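You operate a simulated robot arm through the tools that you are given. There is no shell and no other tool. Be economical: measure what you need, move in short steps, check, and stop when the job is done.

You run a simulated robot arm. Do the job below in one go: nothing can be reset, and whatever is moved stays where it is left.

TASK
Stop the drip at the hamper-side spout, then empty the purple cup and mop the puddle.
Fine: cup into that basin and back; mop with the blue flannel, press it out in the basin, put it back. Set down upright: what you pick out.

It is judged by the outcome, as a careful person would: the job done as asked, and still so three seconds after it is handed in. It fails if anything else is knocked over, pushed out of place, dropped, spilled or broken.

THE ROBOT
A 7-joint arm with a two-finger parallel gripper, fixed in place. Base frame: the origin is at the foot of the arm, x ahead of it, y to its left, z up; the work surface is at about z = 808. Lengths are in mm, angles in degrees, forces in N, time in s.
With the tool pointing down near the work surface it reaches from about 480 to 920 mm from the base axis. Its first joint turns from -115.0 to 115.0 degrees. Payload 3.91 kg.
The tool frame sits at the grasp point between the pads (the TCP): z along the fingers, y along the line on which they close. The tips reach 30 mm beyond it. The gripper opens to 110 mm. The fingers are 20 mm wide and 10 mm thick; the gripper's body (48 by 112 mm) begins 55 mm behind the TCP.
Orientation is that of the tool frame in the base frame, as a unit quaternion [w, x, y, z]. With the fingers straight down and closing along the base's y, the tool's x points along the base's -x, its y along +y and its z along -z.

THE INTERFACE
- The arm moves only by the tool play_rows. Its arguments are lists of equal length, an entry for each row: "slide": the shift along the tool's x, y, z in mm, a list of three; "turn": the turn, a rotation vector about the tool's x, y, z in degrees, a list of three. In form: {"slide": [[tx, ty, tz], ...], "turn": [[rx, ry, rz], ...]}. A call has 1 to 12 rows; each row shifts and turns the commanded pose from where the row before left it, along the tool's axes as they then stand. "grip" is the opening, from 0 (shut) to 1 (fully open), set as the call begins (left out, the last holds). Rows are played at 5 a second. More than 50 mm and 8.6 degrees between two rows, or a gripper value outside its range, and nothing of the call is played. Where a pose cannot be reached the arm comes as near as it can. A force on the tool above 90 N (or 10 N above the force at the start of the call, whichever is more), or a blocked arm, ends the call early, and 0.2 s more pass. The fingers move at their own pace (about 153 mm/s each) and stop on an object; they squeeze with about 39 N. The grip force told is the motor's: it shows also when the fingers shut on nothing. Time passes only in rows, and 0.2 s behind the last, so rows that do not move let the fingers close. It gives the time, the measured TCP pose, the force on the tool (base axes), the opening and the grip force at its end, in the units of the frame above (readings bear some noise), with the torque about the TCP (base axes, N m) and any sound that the robot's microphone picked up, and new pictures: "views" is both (left out), scene, wrist or none.
- Cameras (640 x 400 px; columns grow to the right, rows downward): "scene" is fixed at [220.8, -655.9, 1335.9]; the picture's right is [0.76, -0.65, 0.00], its down [-0.46, -0.53, -0.71] and it looks along [0.46, 0.54, -0.70] (base axes); focal length 214 px, centre (320, 200). "wrist" rides on the gripper at [72, 17, -103] in the tool frame; the picture's right is [-0.23, 0.97, 0.00], its down [-0.76, -0.18, -0.62] and it looks along [-0.61, -0.14, 0.78] (tool axes); focal length 222 px, centre (320, 200). There is no depth. A picture from a camera that has moved, and an enlarged one, comes with that camera's place and axes in the base frame and with its lens. The place of the scene camera against the robot may be out by one fixed shift of up to 12 mm in any direction.
- raise_lower(by): slides the trunk up (or, below 0, down) by that many mm; the arm rides with it, the base frame stays. It gives what a move gives, with no picture.
- enlarge(camera, box): a new picture of the part [left, top, right, bottom] of that camera's present view, enlarged. The clock stands still meanwhile.
- hand_in(): hands the job in; it is judged then, once.

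Go step by step. Nothing tells you positions but the pictures and the camera data: compare them with the known pose of the tool, close in by small moves and look again before you grip or let go. The budget is 120 turns and 200 pictures, counting those below and the enlarged ones. Unless the task says otherwise, let go and move clear before handing in.

The tools are called after "Call:" by a JSON object that holds its "op" and its "data". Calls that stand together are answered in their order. play_rows: Moves the arm, as the interface text tells. Its arguments: {"type":"object","properties":{"slide":{"type":"array"},"turn":{"type":"array"},"grip":{"type":"number"},"views":{"type":"string","enum":["both","scene","wrist","none"]}},"required":["slide","turn"]} The other tools are called the same way: raise_lower (by) slides the trunk up or down; enlarge (camera, box) takes an enlarged picture of a part of a camera's view; hand_in () hands the job in.

At the start:

```text
time: 0.0
ee_pos: [541.2, -126.9, 1273.0]
tcp_rot: [0.0, -0.001, 1.0, 0.0]
contact_force: [0.1, 1.0, -0.7]
moment: [-0.05, 0.01, -0.02]
grip_width: 110.2
gripper_force: 0.0
trunk travel left (down, up): [-725.0, 265.0]
```

scene: 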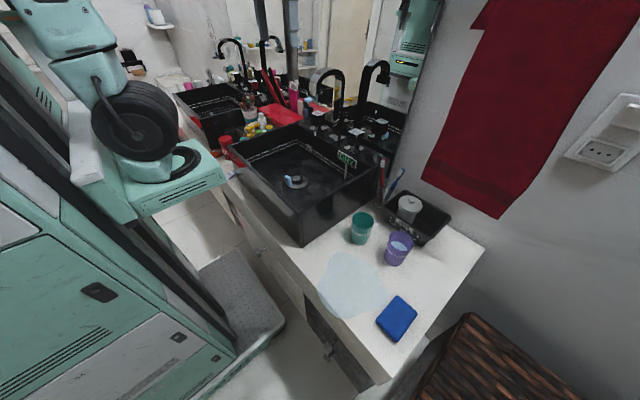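
wrist: 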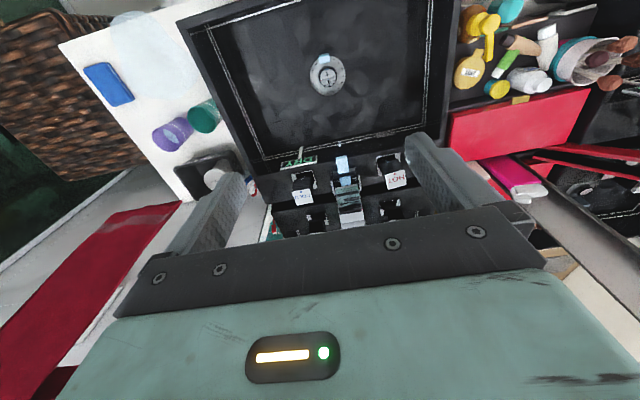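

I see a black basin with a tap unit, a purple cup, a green cup, a blue cloth and a puddle near the hamper (brown wicker). I'll look closer at the tap and at the cups.

Call:
{"op": "enlarge", "data": {"camera": "scene", "box": [230, 50, 430, 175]}}

Call:
{"op": "enlarge", "data": {"camera": "wrist", "box": [240, 30, 440, 240]}}

Call:
{"op": "enlarge", "data": {"camera": "scene", "box": [300, 160, 500, 350]}}

```text
3.20 times, centred on (330, 112) of scene
camera zoom: at [220.8, -655.9, 1335.9], right [0.76, -0.65, 0.0], down [-0.46, -0.53, -0.71], along [0.46, 0.54, -0.7], focal length 686 px, centre (288, 480)
```

zoom: 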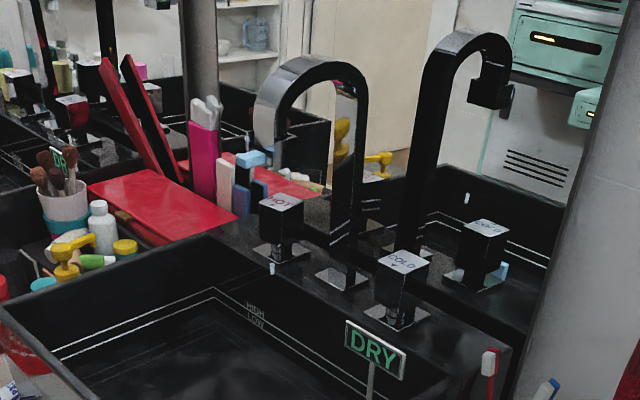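

```text
1.90 times, centred on (340, 135) of wrist
camera zoom: at [468.8, -109.5, 1375.1], right [0.23, 0.97, 0.0], down [0.76, -0.18, 0.62], along [0.61, -0.14, -0.78], focal length 423 px, centre (282, 324)
```

zoom: 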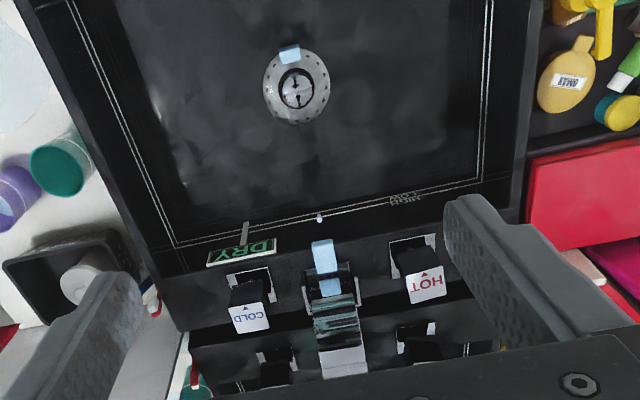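

```text
2.11 times, centred on (400, 255) of scene
camera zoom: at [220.8, -655.9, 1335.9], right [0.76, -0.65, 0.0], down [-0.46, -0.53, -0.71], along [0.46, 0.54, -0.7], focal length 452 px, centre (152, 84)
```

zoom: 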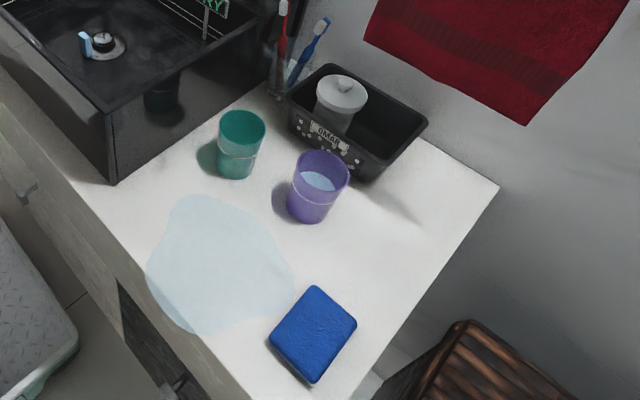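

The hamper-side basin has one spout with HOT and COLD knobs, near (765,-12) and (765,-214). I'll move forward to see both knobs from above.

Call:
{"op": "play_rows", "data": {"slide": [[-40, 0, 0], [-40, 0, 0], [-30, 0, 0], [0, 0, 0]], "turn": [[0, 0, 0], [0, 0, 0], [0, 0, 0], [0, 0, 0]], "views": "none"}}

Call:
{"op": "enlarge", "data": {"camera": "wrist", "box": [220, 40, 440, 210]}}

```text
time: 1.0
ee_pos: [652.3, -125.9, 1273.4]
tcp_rot: [0.0, 0.0, 1.0, 0.0]
contact_force: [0.6, -0.1, -0.1]
moment: [-0.03, 0.0, -0.01]
grip_width: 110.0
gripper_force: 0.0
trunk travel left (down, up): [-725.0, 265.0]
```

```text
2.35 times, centred on (330, 125) of wrist
camera zoom: at [579.4, -109.4, 1375.6], right [0.23, 0.97, 0.0], down [0.76, -0.18, 0.62], along [0.61, -0.14, -0.78], focal length 523 px, centre (296, 376)
```

zoom: 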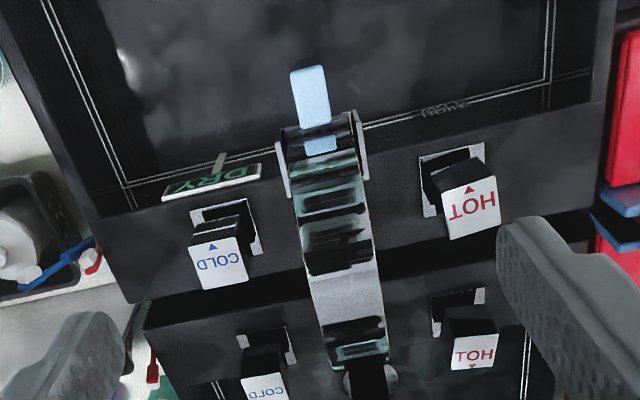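

Call:
{"op": "enlarge", "data": {"camera": "wrist", "box": [350, 90, 410, 128]}}

Call:
{"op": "enlarge", "data": {"camera": "wrist", "box": [270, 110, 330, 148]}}

Call:
{"op": "enlarge", "data": {"camera": "scene", "box": [300, 80, 380, 155]}}

```text
10.53 times, centred on (380, 109) of wrist
camera zoom: at [579.4, -109.4, 1375.6], right [0.23, 0.97, 0.0], down [0.76, -0.18, 0.62], along [0.61, -0.14, -0.78], focal length 2338 px, centre (-312, 1158)
```

zoom: 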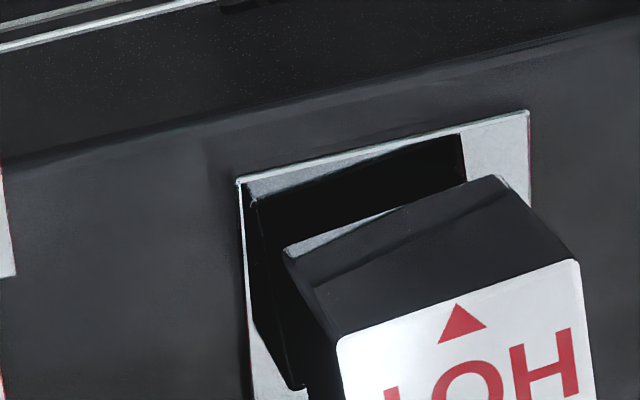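

```text
10.53 times, centred on (300, 129) of wrist
camera zoom: at [579.4, -109.4, 1375.6], right [0.23, 0.97, 0.0], down [0.76, -0.18, 0.62], along [0.61, -0.14, -0.78], focal length 2338 px, centre (530, 947)
```

zoom: 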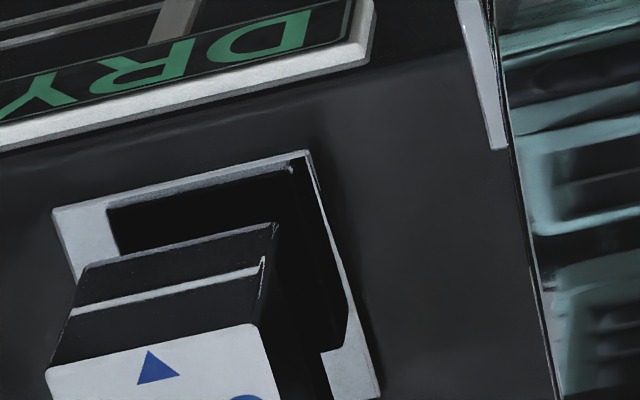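

```text
5.33 times, centred on (340, 118) of scene
camera zoom: at [220.8, -655.9, 1335.9], right [0.76, -0.65, 0.0], down [-0.46, -0.53, -0.71], along [0.46, 0.54, -0.7], focal length 1144 px, centre (213, 640)
```

zoom: 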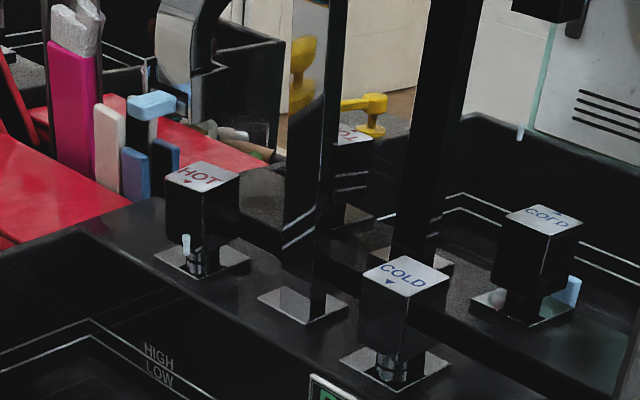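

The HOT knob's label looks rotated about 6° counter-clockwise against its plate, while COLD is square, so HOT is likely the leaking one. I'll move above HOT for a closer look.

Call:
{"op": "play_rows", "data": {"slide": [[0, 40, 0], [0, 40, 0], [-20, 32, 0], [-18, 0, 30], [0, 0, 45], [0, 0, 45], [0, 0, 0]], "turn": [[0, 0, 0], [0, 0, 0], [0, 0, 0], [0, 0, 0], [0, 0, 0], [0, 0, 0], [0, 0, 0]], "views": "wrist", "grip": 0.75}}

Call:
{"op": "enlarge", "data": {"camera": "wrist", "box": [280, 100, 400, 180]}}

```text
time: 2.6
ee_pos: [689.9, -17.4, 1152.6]
tcp_rot: [0.0, 0.0, 1.0, 0.001]
contact_force: [0.2, 0.1, 0.8]
moment: [0.0, -0.01, 0.02]
grip_width: 82.7
gripper_force: 0.0
trunk travel left (down, up): [-725.0, 265.0]
camera wrist: at [617.5, 0.0, 1256.5], right [0.23, 0.97, 0.0], down [0.76, -0.18, 0.62], along [0.61, -0.14, -0.78], focal length 222 px, centre (320, 200)
```

wrist: 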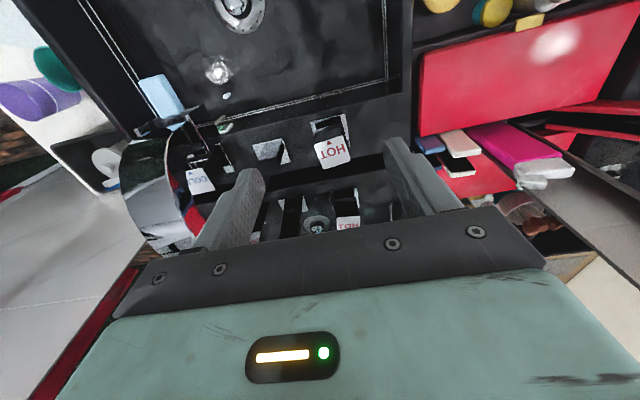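

```text
5.00 times, centred on (340, 140) of wrist
camera zoom: at [617.5, 0.0, 1256.5], right [0.23, 0.97, 0.0], down [0.76, -0.18, 0.62], along [0.61, -0.14, -0.78], focal length 1111 px, centre (220, 500)
```

zoom: 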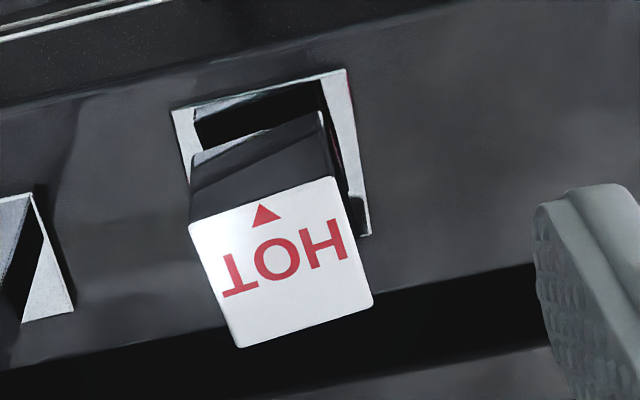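

The HOT knob's centre is about (752,-14), its top is at z≈990, and it is turned about 8° CCW. I'll line up over it and descend.

Call:
{"op": "play_rows", "data": {"slide": [[-31, 3, 0], [-31, 0, 0], [0, 0, 40], [0, 0, 40], [0, 0, 0]], "turn": [[0, 0, -4], [0, 0, -4], [0, 0, 0], [0, 0, 0], [0, 0, 0]], "views": "both"}}

```text
time: 3.8
ee_pos: [746.7, -10.2, 1072.6]
tcp_rot: [0.0, -0.069, 0.998, 0.0]
contact_force: [-0.1, 0.0, -0.2]
moment: [0.02, 0.0, 0.02]
grip_width: 82.2
gripper_force: 0.1
trunk travel left (down, up): [-725.0, 265.0]
camera wrist: at [673.3, -3.6, 1176.6], right [0.09, 1.0, 0.0], down [0.78, -0.07, 0.62], along [0.62, -0.06, -0.78], focal length 222 px, centre (320, 200)
```

scene: 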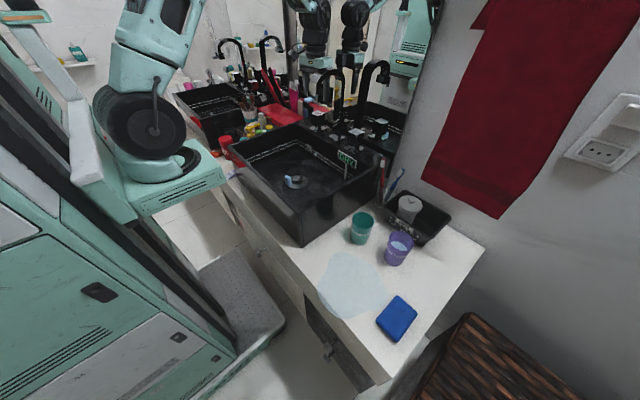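
wrist: 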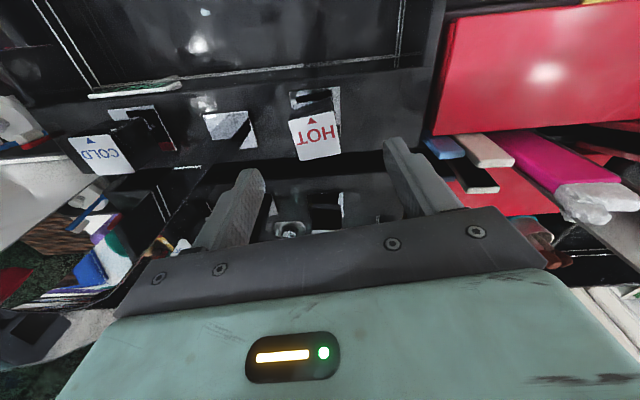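

Call:
{"op": "play_rows", "data": {"slide": [[-4.8, -5.5, 0], [0, 0, 30], [0, 0, 30], [0, 0, 20], [0, 0, 14], [0, 0, 0]], "turn": [[0, 0, 0], [0, 0, 0], [0, 0, 0], [0, 0, 0], [0, 0, 0], [0, 0, 0]], "views": "both"}}

```text
time: 5.2
ee_pos: [755.1, -13.7, 976.8]
tcp_rot: [0.0, -0.07, 0.998, 0.0]
contact_force: [0.1, -1.0, -0.7]
moment: [0.04, 0.01, 0.0]
grip_width: 82.2
gripper_force: 0.0
trunk travel left (down, up): [-725.0, 265.0]
camera wrist: at [682.1, -6.2, 1080.5], right [0.09, 1.0, 0.0], down [0.78, -0.07, 0.62], along [0.62, -0.06, -0.78], focal length 222 px, centre (320, 200)
```

scene: 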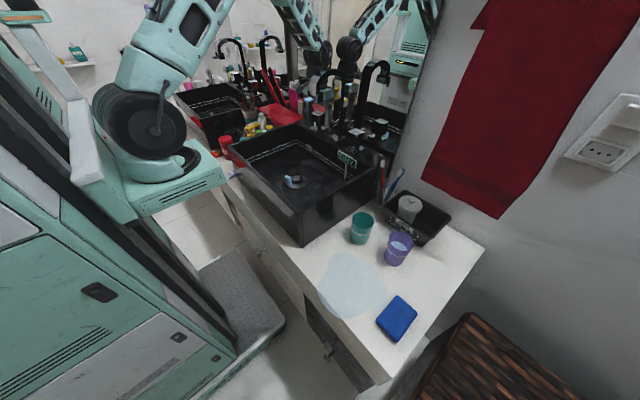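
wrist: 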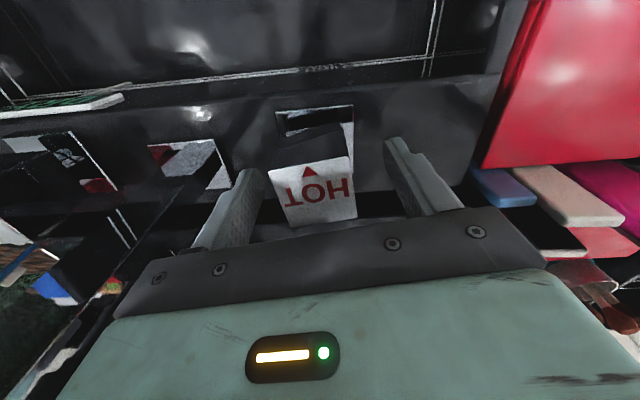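

The knob sits between the fingers, so I'll close on it.

Call:
{"op": "play_rows", "data": {"slide": [[4, -2, 0], [0, 0, 0]], "turn": [[0, 0, 0], [0, 0, 0]], "views": "none"}}

Call:
{"op": "play_rows", "data": {"slide": [[0, 0, 0], [0, 0, 0], [0, 0, 0]], "turn": [[0, 0, 0], [0, 0, 0], [0, 0, 0]], "grip": 0, "views": "wrist"}}

```text
time: 5.8
ee_pos: [753.0, -16.7, 977.6]
tcp_rot: [0.0, -0.069, 0.998, 0.0]
contact_force: [0.0, -0.3, -0.4]
moment: [0.0, 0.02, 0.03]
grip_width: 82.5
gripper_force: 0.0
trunk travel left (down, up): [-725.0, 265.0]
```

```text
time: 6.6
ee_pos: [752.1, -14.6, 978.5]
tcp_rot: [0.0, -0.069, 0.998, -0.001]
contact_force: [-1.7, 8.8, -0.7]
moment: [0.27, 0.0, -0.01]
grip_width: 39.9
gripper_force: 45.0
trunk travel left (down, up): [-725.0, 265.0]
camera wrist: at [677.9, -8.1, 1080.7], right [0.09, 1.0, 0.0], down [0.78, -0.07, 0.62], along [0.62, -0.06, -0.78], focal length 222 px, centre (320, 200)
```

wrist: 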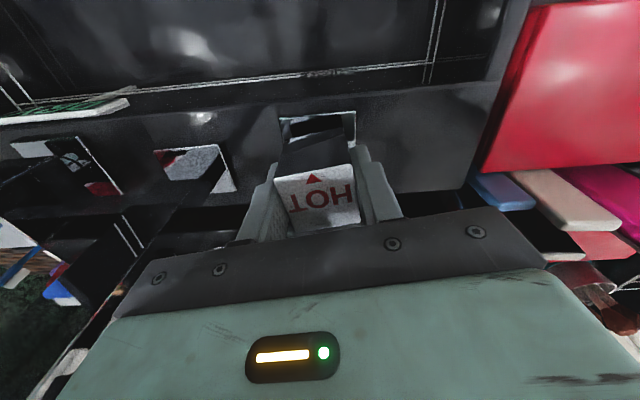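

Call:
{"op": "play_rows", "data": {"slide": [[0, 2.5, 0], [0, 0, 0], [0, 0, 0], [0, 0, 0], [0, 0, 0], [0, 0, 0]], "turn": [[0, 0, 0], [0, 0, 2], [0, 0, 2], [0, 0, 2], [0, 0, 2], [0, 0, 0]], "views": "wrist"}}

Call:
{"op": "enlarge", "data": {"camera": "scene", "box": [270, 80, 370, 200]}}

```text
time: 8.0
ee_pos: [751.7, -16.0, 977.3]
tcp_rot: [-0.001, 0.0, 1.0, -0.001]
contact_force: [-8.8, -1.8, -5.1]
moment: [0.08, 1.27, 0.06]
grip_width: 39.8
gripper_force: 44.9
trunk travel left (down, up): [-725.0, 265.0]
camera wrist: at [679.8, 2.5, 1080.9], right [0.23, 0.97, 0.0], down [0.76, -0.18, 0.62], along [0.6, -0.14, -0.78], focal length 222 px, centre (320, 200)
```

wrist: 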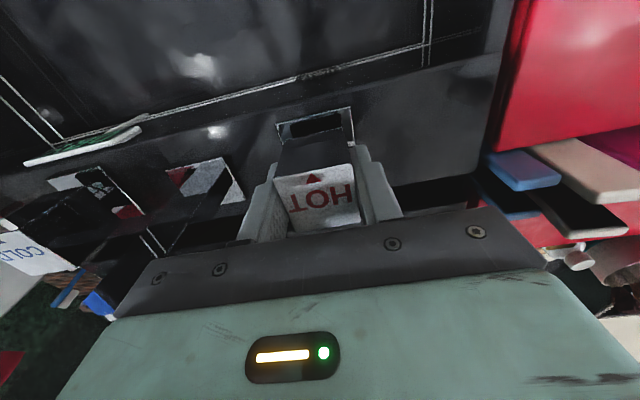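

```text
3.33 times, centred on (320, 140) of scene
camera zoom: at [220.8, -655.9, 1335.9], right [0.76, -0.65, 0.0], down [-0.46, -0.53, -0.71], along [0.46, 0.54, -0.7], focal length 715 px, centre (320, 400)
```

zoom: 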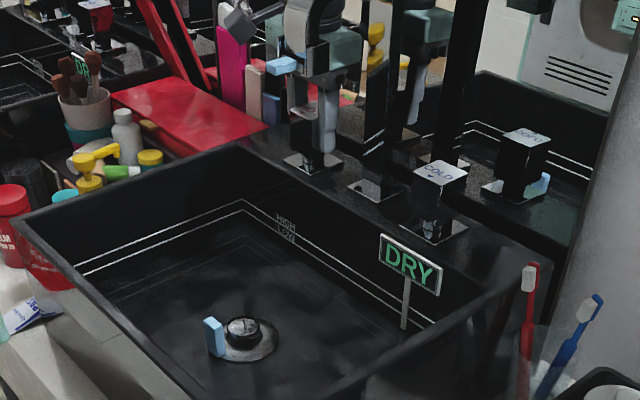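

The knob is now square with its plate and no stop was felt. I'll release it, rise and watch the spout.

Call:
{"op": "play_rows", "data": {"slide": [[0, 0, 0], [0, 0, 0], [0, 0, -40], [0, 0, -45], [0, 0, -45], [40, 0, -45], [45, 0, 0], [45, 0, 0], [0, 0, 0]], "turn": [[0, 0, 0], [0, 0, 0], [0, 0, 0], [0, 0, 0], [0, 0, 0], [0, 0, 0], [0, 0, 0], [0, 0, 0], [0, 0, 0]], "grip": 0.75, "views": "wrist"}}

Call:
{"op": "enlarge", "data": {"camera": "scene", "box": [270, 50, 390, 200]}}

```text
refused: row 6 steps farther than a row can; nothing moved
```

```text
2.67 times, centred on (330, 125) of scene
camera zoom: at [220.8, -655.9, 1335.9], right [0.76, -0.65, 0.0], down [-0.46, -0.53, -0.71], along [0.46, 0.54, -0.7], focal length 572 px, centre (293, 400)
```

zoom: 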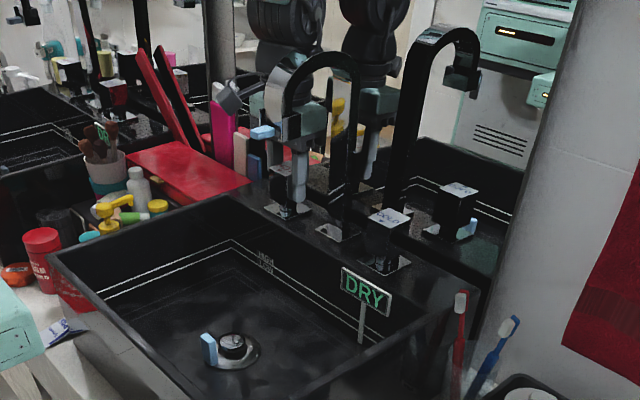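

Call:
{"op": "play_rows", "data": {"slide": [[0, 0, 0], [0, 0, 0], [0, 0, -40], [0, 0, -45], [0, 0, -45], [0, 0, -45], [45, 0, 0], [45, 0, 0], [45, 0, 0], [0, 0, 0]], "turn": [[0, 0, 0], [0, 0, 0], [0, 0, 0], [0, 0, 0], [0, 0, 0], [0, 0, 0], [0, 0, 0], [0, 0, 0], [0, 0, 0], [0, 0, 0]], "grip": 0.75, "views": "wrist"}}

Call:
{"op": "enlarge", "data": {"camera": "scene", "box": [270, 50, 390, 200]}}

```text
time: 10.2
ee_pos: [621.6, -13.0, 1155.8]
tcp_rot: [0.0, -0.001, 1.0, -0.001]
contact_force: [0.0, 0.0, -0.5]
moment: [0.02, 0.01, 0.01]
grip_width: 82.3
gripper_force: 0.0
trunk travel left (down, up): [-725.0, 265.0]
camera wrist: at [548.1, 4.7, 1258.9], right [0.23, 0.97, 0.0], down [0.76, -0.18, 0.62], along [0.61, -0.14, -0.78], focal length 222 px, centre (320, 200)
```

wrist: 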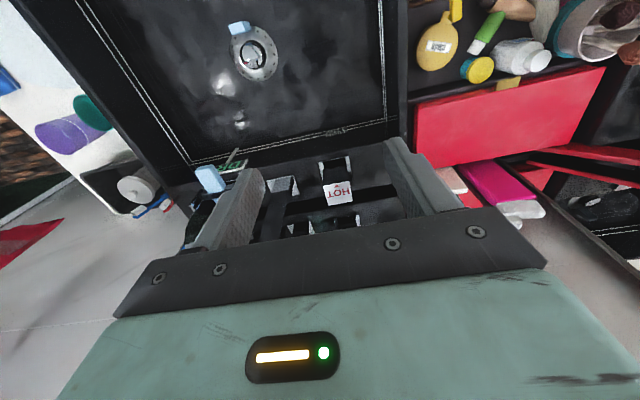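

```text
2.67 times, centred on (330, 125) of scene
camera zoom: at [220.8, -655.9, 1335.9], right [0.76, -0.65, 0.0], down [-0.46, -0.53, -0.71], along [0.46, 0.54, -0.7], focal length 572 px, centre (293, 400)
```

zoom: 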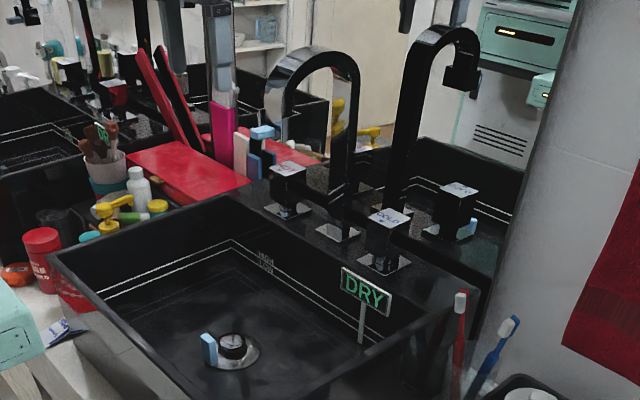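

The HOT knob is square, and no drop shows at the spout. I'll wait and re-check, looking at the spout tip.

Call:
{"op": "play_rows", "data": {"slide": [[0, 0, 0], [0, 0, 0], [0, 0, 0]], "turn": [[0, 0, 0], [0, 0, 0], [0, 0, 0]], "views": "none"}}

Call:
{"op": "enlarge", "data": {"camera": "scene", "box": [300, 60, 380, 155]}}

Call:
{"op": "enlarge", "data": {"camera": "wrist", "box": [180, 0, 380, 210]}}

```text
time: 11.0
ee_pos: [621.4, -13.2, 1155.1]
tcp_rot: [0.0, -0.001, 1.0, 0.0]
contact_force: [0.1, -0.5, -0.3]
moment: [0.01, 0.01, 0.01]
grip_width: 82.5
gripper_force: 0.1
trunk travel left (down, up): [-725.0, 265.0]
```

```text
4.21 times, centred on (340, 108) of scene
camera zoom: at [220.8, -655.9, 1335.9], right [0.76, -0.65, 0.0], down [-0.46, -0.53, -0.71], along [0.46, 0.54, -0.7], focal length 903 px, centre (236, 590)
```

zoom: 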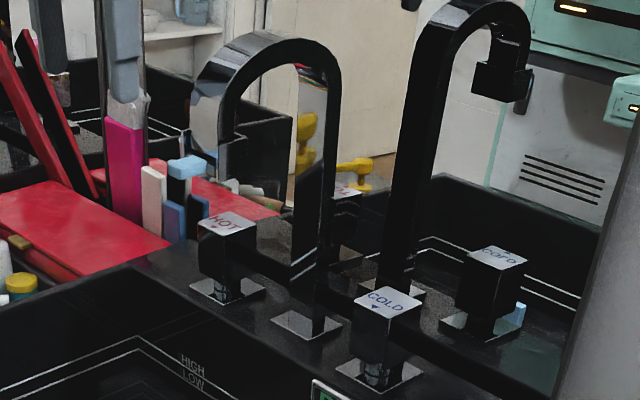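

```text
1.90 times, centred on (280, 105) of wrist
camera zoom: at [548.4, 4.7, 1259.0], right [0.23, 0.97, 0.0], down [0.76, -0.18, 0.62], along [0.61, -0.14, -0.78], focal length 423 px, centre (396, 381)
```

zoom: 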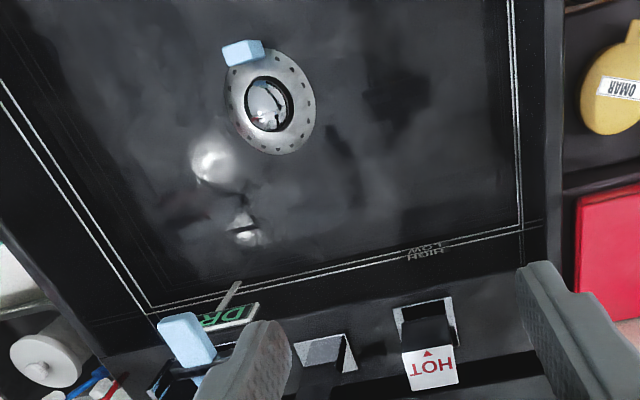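

There is no drip any more. The purple cup appears to be near (565,-557), the green cup near (547,-454), the cloth near (447,-648), and the puddle spans about x 350–475, y -605..-447. I'll move away from the spout and go to look at them.

Call:
{"op": "play_rows", "data": {"slide": [[45, 0, -20], [45, 0, -30], [45, 0, -40], [6, -40, 0], [0, -45, 0], [0, -45, 0], [0, -45, 0], [0, -45, 0], [0, -45, 0], [0, -45, 0], [0, -45, 0], [0, -45, 0]], "turn": [[0, 0, 0], [0, 0, 0], [0, 0, 0], [0, 0, 0], [0, 0, 0], [0, 0, 0], [0, 0, 0], [0, 0, 0], [0, 0, 0], [0, 0, 0], [0, 0, 0], [0, 0, 0]], "views": "none"}}

Call:
{"op": "play_rows", "data": {"slide": [[0, -45, 0], [0, -22, 30], [0, 0, 40], [0, 0, 30], [0, 0, 0]], "turn": [[0, 0, 0], [0, 0, 0], [0, 0, 0], [0, 0, 0], [0, 0, 0]], "views": "both"}}

Call:
{"op": "enlarge", "data": {"camera": "wrist", "box": [200, 30, 400, 210]}}

```text
refused: row 2 steps farther than a row can; nothing moved
```

```text
time: 11.7
ee_pos: [618.8, -79.7, 1122.5]
tcp_rot: [0.012, 0.001, 1.0, -0.001]
contact_force: [-31.8, 4.0, 55.6]
moment: [-2.29, 0.33, -1.2]
grip_width: 80.7
gripper_force: 0.0
trunk travel left (down, up): [-725.0, 265.0]
stopped in row 3: the force on the tool passed its limit at 131 N (the readings are from after the stop); the commanded pose is now the measured one
camera wrist: at [545.4, -61.6, 1225.4], right [0.23, 0.97, 0.0], down [0.75, -0.18, 0.64], along [0.62, -0.14, -0.77], focal length 222 px, centre (320, 200)
```

scene: 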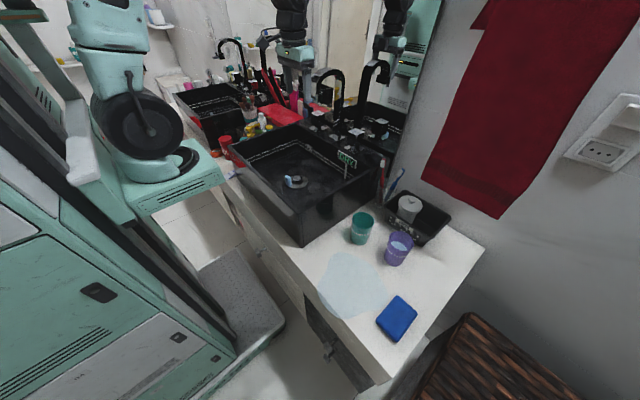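
wrist: 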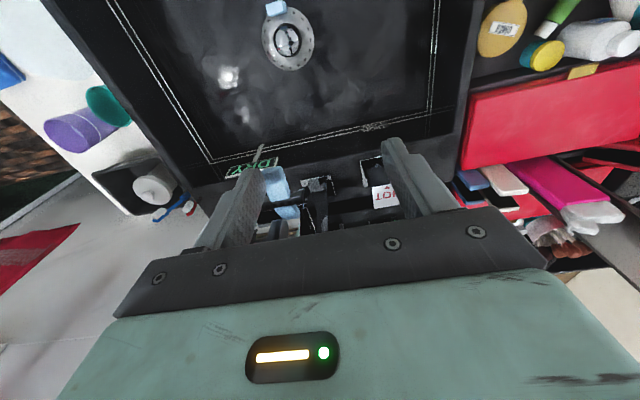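

```text
2.22 times, centred on (300, 120) of wrist
camera zoom: at [545.4, -61.6, 1225.4], right [0.23, 0.97, 0.0], down [0.75, -0.18, 0.64], along [0.62, -0.14, -0.77], focal length 494 px, centre (364, 378)
```

zoom: 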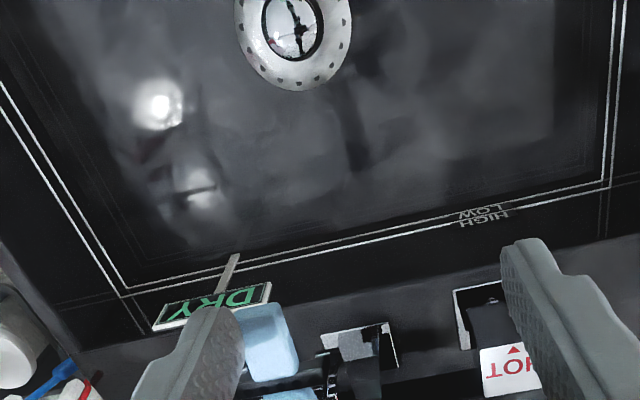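

The first call was refused and the second then pushed the finger onto the spout, so I must not batch moves again. I'll back straight up and check the spout and knobs.

Call:
{"op": "play_rows", "data": {"slide": [[0, 0, -20], [0, 0, -40], [0, 0, -45], [30, 0, -20], [45, 0, 0], [45, 0, 0], [0, 0, 0]], "turn": [[0, 0, 0], [0, 0, 0], [0, 0, 0], [0, 0, 0], [0, 0, 0], [0, 0, 0], [0, 0, 0]], "views": "wrist"}}

Call:
{"op": "enlarge", "data": {"camera": "scene", "box": [270, 50, 390, 200]}}

```text
time: 13.3
ee_pos: [500.4, -80.6, 1242.0]
tcp_rot: [0.009, 0.001, 1.0, 0.0]
contact_force: [0.4, -0.2, 0.3]
moment: [0.0, 0.0, -0.01]
grip_width: 82.4
gripper_force: 0.0
trunk travel left (down, up): [-725.0, 265.0]
camera wrist: at [426.2, -63.3, 1342.7], right [0.23, 0.97, 0.0], down [0.75, -0.18, 0.64], along [0.62, -0.14, -0.77], focal length 222 px, centre (320, 200)
```

wrist: 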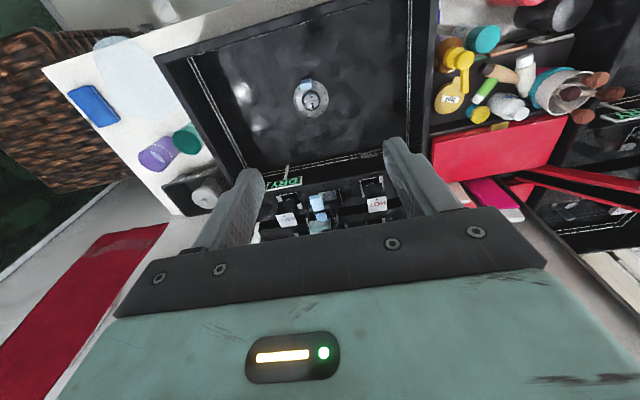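

```text
2.67 times, centred on (330, 125) of scene
camera zoom: at [220.8, -655.9, 1335.9], right [0.76, -0.65, 0.0], down [-0.46, -0.53, -0.71], along [0.46, 0.54, -0.7], focal length 572 px, centre (293, 400)
```

zoom: 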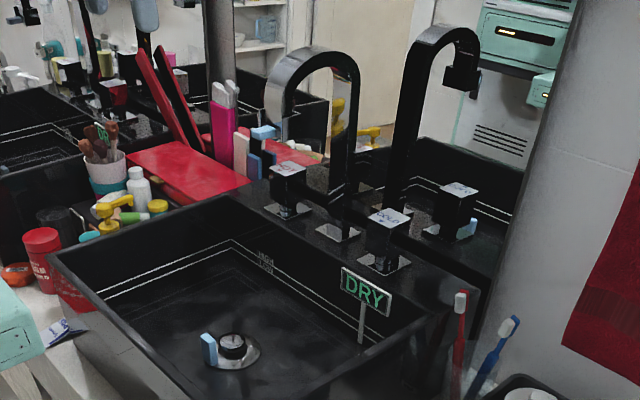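

Call:
{"op": "enlarge", "data": {"camera": "wrist", "box": [260, 70, 400, 240]}}

```text
2.35 times, centred on (330, 155) of wrist
camera zoom: at [426.2, -63.3, 1342.7], right [0.23, 0.97, 0.0], down [0.75, -0.18, 0.64], along [0.62, -0.14, -0.77], focal length 523 px, centre (296, 306)
```

zoom: 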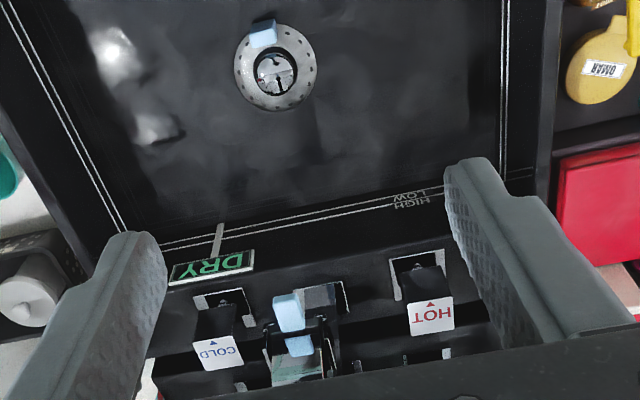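

Everything is intact. Now I'll go over to the cup side.

Call:
{"op": "play_rows", "data": {"slide": [[5, -45, 0], [5, -45, 0], [5, -45, 0], [5, -45, 0], [0, -45, 0], [0, -45, 0], [0, -45, 0], [0, -45, 0], [0, -40, 20], [0, 0, 40], [0, 0, 30], [0, 0, 0]], "turn": [[0, 0, 0], [0, 0, 0], [0, 0, 0], [0, 0, 0], [0, 0, 0], [0, 0, 0], [0, 0, 0], [0, 0, 0], [0, 0, 0], [0, 0, 0], [0, 0, 0], [0, 0, 0]], "views": "wrist"}}

Call:
{"op": "enlarge", "data": {"camera": "wrist", "box": [200, 60, 440, 210]}}

```text
time: 15.9
ee_pos: [481.2, -478.7, 1151.8]
tcp_rot: [0.009, 0.001, 1.0, 0.0]
contact_force: [0.0, -0.3, 0.2]
moment: [-0.01, 0.01, 0.02]
grip_width: 82.5
gripper_force: 0.1
trunk travel left (down, up): [-725.0, 265.0]
camera wrist: at [406.8, -460.9, 1254.1], right [0.23, 0.97, 0.0], down [0.75, -0.18, 0.64], along [0.62, -0.14, -0.77], focal length 222 px, centre (320, 200)
```

wrist: 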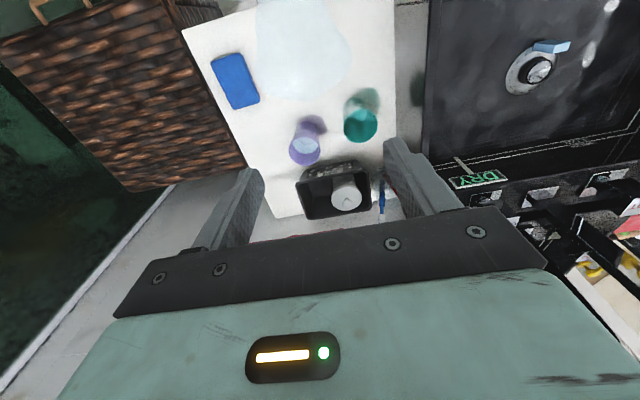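

```text
2.67 times, centred on (320, 135) of wrist
camera zoom: at [406.8, -460.9, 1254.1], right [0.23, 0.97, 0.0], down [0.75, -0.18, 0.64], along [0.62, -0.14, -0.77], focal length 592 px, centre (320, 373)
```

zoom: 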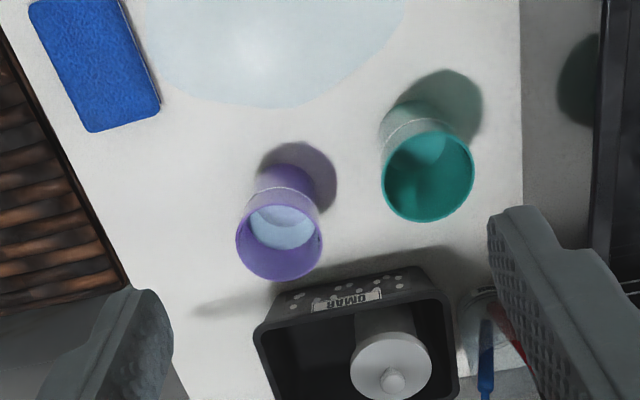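

By the wrist camera the purple cup stands at (579,-527), about 60 mm wide and 80 tall. The green cup is at (561,-425) and the tray front at x≈669. I'll pitch the tool to 40° below horizontal facing +x, so that the cup can be gripped from the side.

Call:
{"op": "play_rows", "data": {"slide": [[0, -8, 0], [0, -8, 0], [0, -8, 0], [0, -8, 0], [0, -8, 0], [0, -8, 0], [0, 0, 0]], "turn": [[0, -8.2, 0], [0, -8.2, 0], [0, -8.2, 0], [0, -8.2, 0], [0, -8.2, 0], [0, -8, 0], [0, 0, 0]], "views": "both"}}

```text
time: 17.5
ee_pos: [481.8, -527.8, 1151.5]
tcp_rot: [0.424, 0.0, 0.906, 0.0]
contact_force: [0.1, 0.2, 0.4]
moment: [0.01, 0.0, -0.01]
grip_width: 82.5
gripper_force: 0.1
trunk travel left (down, up): [-725.0, 265.0]
camera wrist: at [356.4, -510.0, 1161.6], right [0.15, 0.97, 0.17], down [0.01, -0.18, 0.98], along [0.99, -0.14, -0.03], focal length 222 px, centre (320, 200)
```

scene: 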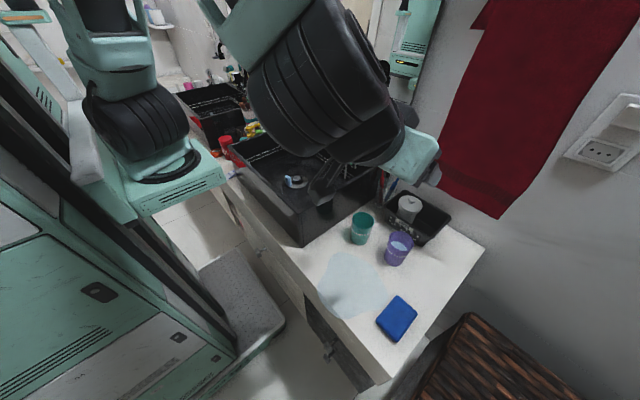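
wrist: 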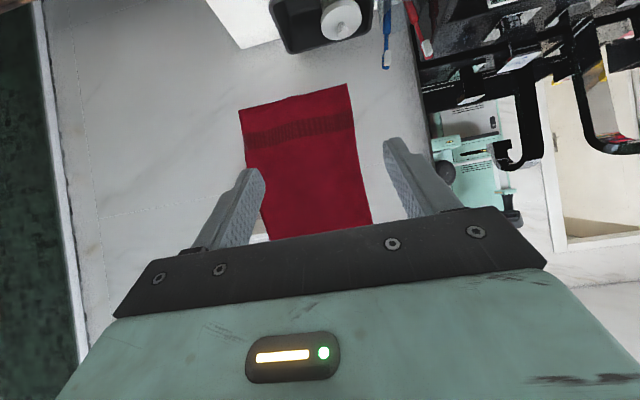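

The pose is reachable. I'll descend to the pre-grasp point, behind and above the cup.

Call:
{"op": "play_rows", "data": {"slide": [[32.7, 0, 29.5], [32.7, 0, 29.5], [32.7, 0, 29.5], [32.7, 0, 29.5], [32.7, 0, 29.5], [0, 0, 0]], "turn": [[0, 0, 0], [0, 0, 0], [0, 0, 0], [0, 0, 0], [0, 0, 0], [0, 0, 0]], "views": "both"}}

Call:
{"op": "enlarge", "data": {"camera": "wrist", "box": [200, 60, 440, 220]}}

```text
time: 18.9
ee_pos: [493.9, -525.3, 929.9]
tcp_rot: [0.424, 0.0, 0.906, 0.0]
contact_force: [0.5, 0.2, -0.4]
moment: [0.01, 0.01, 0.0]
grip_width: 82.8
gripper_force: 0.1
trunk travel left (down, up): [-725.0, 265.0]
camera wrist: at [367.7, -507.9, 940.9], right [0.15, 0.97, 0.17], down [0.01, -0.18, 0.98], along [0.99, -0.14, -0.04], focal length 222 px, centre (320, 200)
```

scene: 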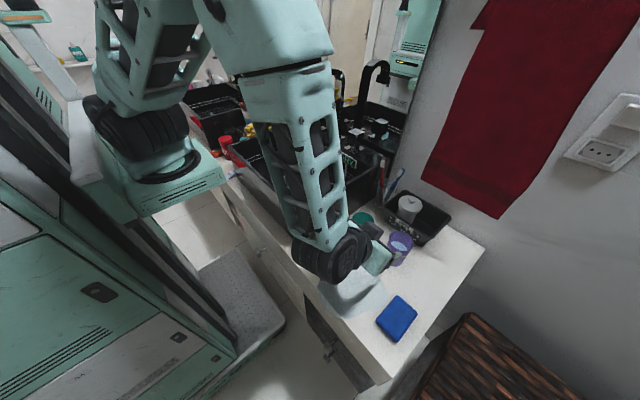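
wrist: 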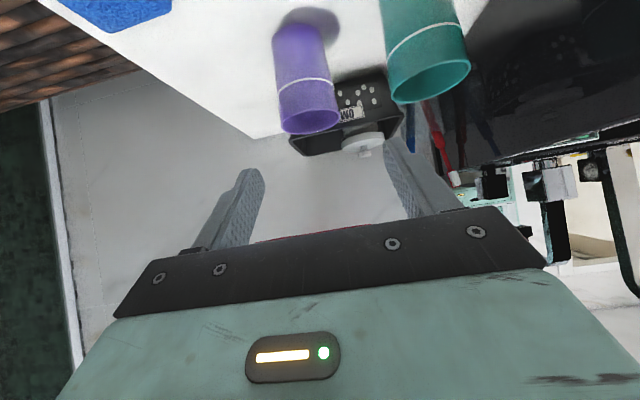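

```text
2.50 times, centred on (320, 140) of wrist
camera zoom: at [367.7, -507.9, 940.9], right [0.15, 0.97, 0.17], down [0.01, -0.18, 0.98], along [0.99, -0.14, -0.04], focal length 555 px, centre (320, 350)
```

zoom: 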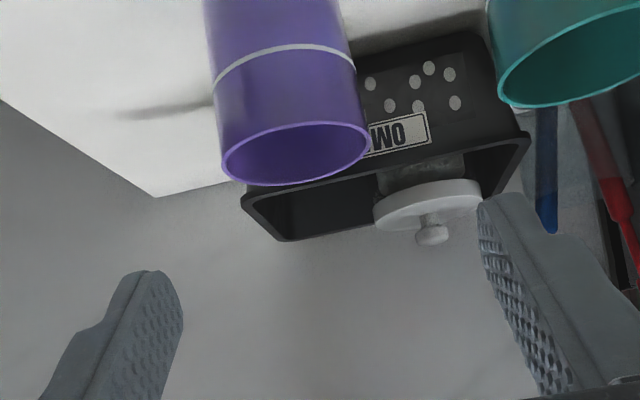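

Combining views, the counter is really at z≈755. The purple cup's axis is then about (597,-534), with its rim at z≈848 and a diameter of 63. I'll align and advance partway.

Call:
{"op": "play_rows", "data": {"slide": [[21, -9, 0], [0, 0, 30], [0, 0, 30], [0, 0, 20], [0, 0, 0]], "turn": [[0, 0, 0], [0, 0, 0], [0, 0, 0], [0, 0, 0], [0, 0, 0]], "grip": 0.87, "views": "both"}}

```text
time: 20.1
ee_pos: [538.2, -536.5, 862.3]
tcp_rot: [0.423, 0.002, 0.906, -0.002]
contact_force: [-0.6, 1.3, -0.5]
moment: [-0.04, -0.03, 0.0]
grip_width: 95.8
gripper_force: 0.1
trunk travel left (down, up): [-725.0, 265.0]
camera wrist: at [412.8, -518.0, 872.9], right [0.15, 0.97, 0.17], down [0.01, -0.18, 0.98], along [0.99, -0.14, -0.04], focal length 222 px, centre (320, 200)
```

scene: 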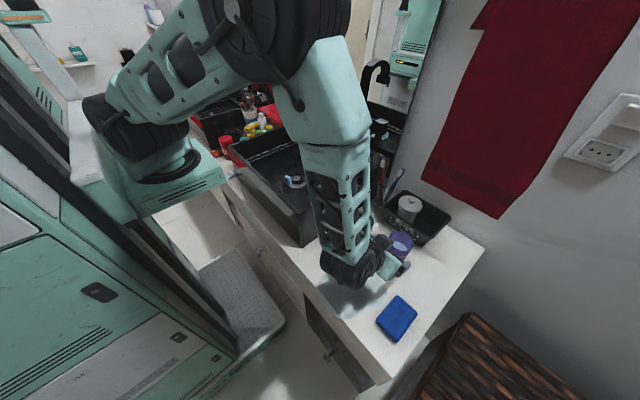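
wrist: 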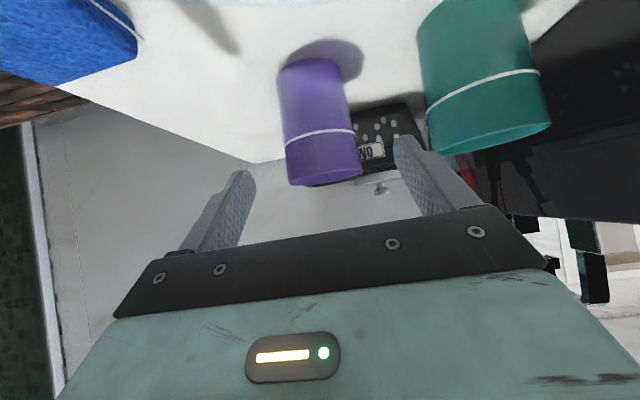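

Call:
{"op": "play_rows", "data": {"slide": [[-2, 0, 25], [0, 0, 25], [0, 0, 16], [0, 0, 0]], "turn": [[0, 0, 0], [0, 0, 0], [0, 0, 0], [0, 0, 0]], "views": "wrist"}}

Call:
{"op": "enlarge", "data": {"camera": "wrist", "box": [200, 20, 440, 230]}}

```text
time: 21.1
ee_pos: [590.7, -537.6, 822.2]
tcp_rot: [0.423, 0.001, 0.906, -0.001]
contact_force: [-0.7, -0.2, 0.2]
moment: [-0.03, -0.02, -0.03]
grip_width: 95.7
gripper_force: 0.0
trunk travel left (down, up): [-725.0, 265.0]
camera wrist: at [465.5, -519.9, 832.4], right [0.15, 0.97, 0.17], down [0.01, -0.18, 0.98], along [0.99, -0.14, -0.04], focal length 222 px, centre (320, 200)
```

wrist: 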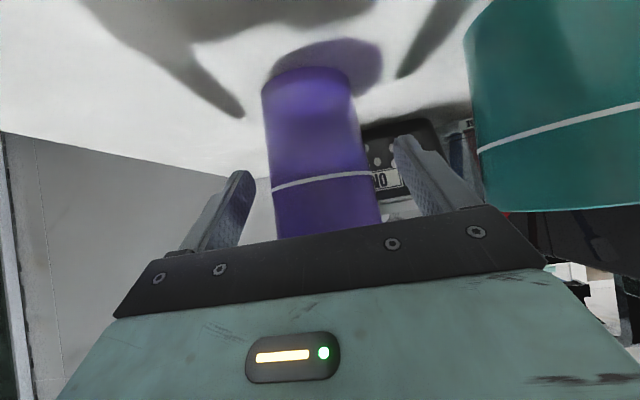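

```text
1.90 times, centred on (320, 125) of wrist
camera zoom: at [465.5, -519.9, 832.4], right [0.15, 0.97, 0.17], down [0.01, -0.18, 0.98], along [0.99, -0.14, -0.04], focal length 423 px, centre (320, 343)
```

zoom: 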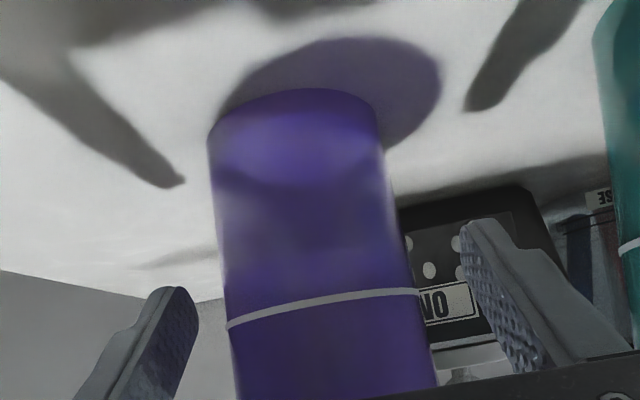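

The cup is centred between the fingers, so I'll close.

Call:
{"op": "play_rows", "data": {"slide": [[0, 0, 0], [0, 0, 0], [0, 0, 0], [0, 0, 0]], "turn": [[0, 0, 0], [0, 0, 0], [0, 0, 0], [0, 0, 0]], "grip": 0.0, "views": "wrist"}}

```text
time: 22.1
ee_pos: [589.8, -536.9, 821.5]
tcp_rot: [0.423, 0.001, 0.906, 0.0]
contact_force: [-0.3, -0.8, -0.2]
moment: [0.0, -0.03, 0.01]
grip_width: 62.0
gripper_force: 38.7
trunk travel left (down, up): [-725.0, 265.0]
camera wrist: at [465.4, -519.8, 832.5], right [0.15, 0.97, 0.17], down [0.01, -0.18, 0.98], along [0.99, -0.14, -0.04], focal length 222 px, centre (320, 200)
```

wrist: 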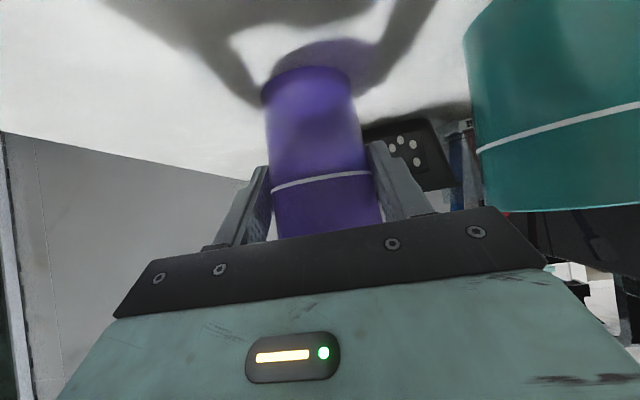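

Gripped (62 mm wide). I'll lift straight up slowly.

Call:
{"op": "play_rows", "data": {"slide": [[-7.7, 0, -6.4], [-15.3, 0, -12.9], [-19.2, 0, -16.1], [-19.2, 0, -16.1], [-19.2, 0, -16.1], [-19.2, 0, -16.1], [-19.2, 0, -16.1], [-19.2, 0, -16.1], [-15.3, 0, -12.9], [-7.7, 0, -6.4], [0, 0, 0]], "turn": [[0, 0, 0], [0, 0, 0], [0, 0, 0], [0, 0, 0], [0, 0, 0], [0, 0, 0], [0, 0, 0], [0, 0, 0], [0, 0, 0], [0, 0, 0], [0, 0, 0]], "views": "both"}}

```text
time: 24.5
ee_pos: [589.9, -538.0, 1031.9]
tcp_rot: [0.423, 0.0, 0.906, 0.0]
contact_force: [-0.6, -0.5, -0.5]
moment: [0.03, 0.0, -0.02]
grip_width: 62.1
gripper_force: 38.6
trunk travel left (down, up): [-725.0, 265.0]
camera wrist: at [464.8, -520.8, 1043.2], right [0.15, 0.97, 0.17], down [0.01, -0.18, 0.98], along [0.99, -0.14, -0.04], focal length 222 px, centre (320, 200)
```

scene: 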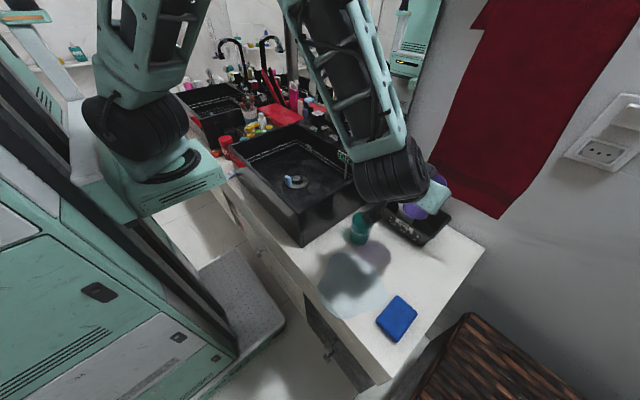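
wrist: 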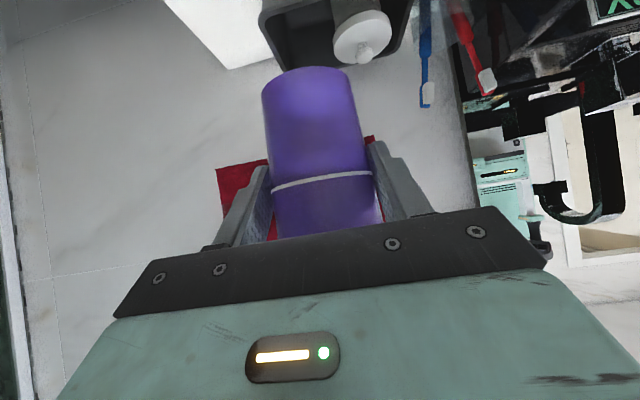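

Call:
{"op": "play_rows", "data": {"slide": [[0, 12, 0], [0, 24, 0], [0, 31, 0], [0, 31, 0], [0, 31, 0], [0, 31, 0], [0, 31, 0], [0, 31, 0], [0, 31, 0], [0, 31, 0], [0, 24, 0], [0, 12, 0]], "turn": [[0, 0, 0], [0, 0, 0], [0, 0, 0], [0, 0, 0], [0, 0, 0], [0, 0, 0], [0, 0, 0], [0, 0, 0], [0, 0, 0], [0, 0, 0], [0, 0, 0], [0, 0, 0]], "views": "both"}}

```text
time: 27.1
ee_pos: [631.5, -244.2, 1034.5]
tcp_rot: [0.422, 0.001, 0.906, -0.001]
contact_force: [-0.8, -0.1, -1.1]
moment: [0.02, 0.02, 0.03]
grip_width: 61.9
gripper_force: 38.9
out of reach, approached as far as the arm can: row 9, 10, 11, 12
trunk travel left (down, up): [-725.0, 265.0]
camera wrist: at [505.3, -225.8, 1045.3], right [0.15, 0.97, 0.17], down [0.01, -0.18, 0.98], along [0.99, -0.14, -0.04], focal length 222 px, centre (320, 200)
```

scene: 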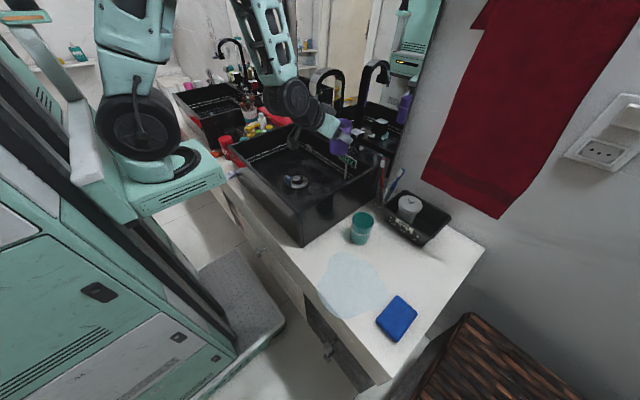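
wrist: 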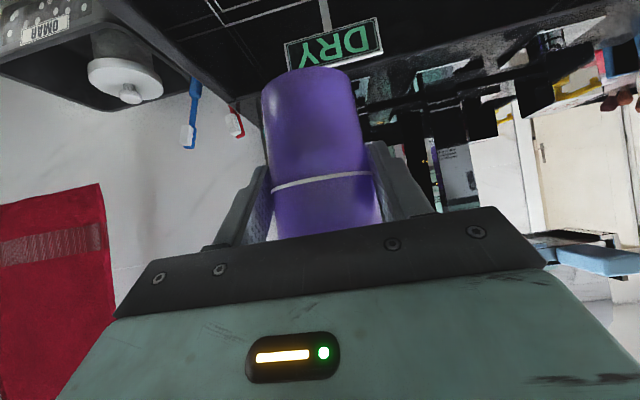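

I'm as near as this pose reaches, at (631,-244,1034) over the basin, with the DRY sign behind at x≈715. I'll settle the commanded pose here and start rolling the cup's mouth toward the basin centre (+y).

Call:
{"op": "play_rows", "data": {"slide": [[-15, -8, 17], [-14, -6, 17], [0, 0, 0], [0, 0, 0]], "turn": [[0, 0, 0], [0, 0, 0], [0, 0, 0], [0, 0, 0]], "views": "none"}}

```text
time: 28.1
ee_pos: [674.2, -258.5, 1034.7]
tcp_rot: [0.424, 0.0, 0.906, -0.001]
contact_force: [-0.8, -0.2, -1.8]
moment: [0.05, 0.04, -0.02]
grip_width: 62.2
gripper_force: 38.7
trunk travel left (down, up): [-725.0, 265.0]
```

Call:
{"op": "play_rows", "data": {"slide": [[10, 5, -13], [11, 4, -13], [0, 0, 0]], "turn": [[0, 0, 0], [0, 0, 0], [0, 0, 0]], "views": "none"}}

```text
time: 28.9
ee_pos: [640.9, -246.8, 1037.9]
tcp_rot: [0.424, 0.001, 0.906, 0.0]
contact_force: [-0.3, 0.4, -1.6]
moment: [0.05, 0.03, 0.02]
grip_width: 62.2
gripper_force: 39.1
trunk travel left (down, up): [-725.0, 265.0]
```

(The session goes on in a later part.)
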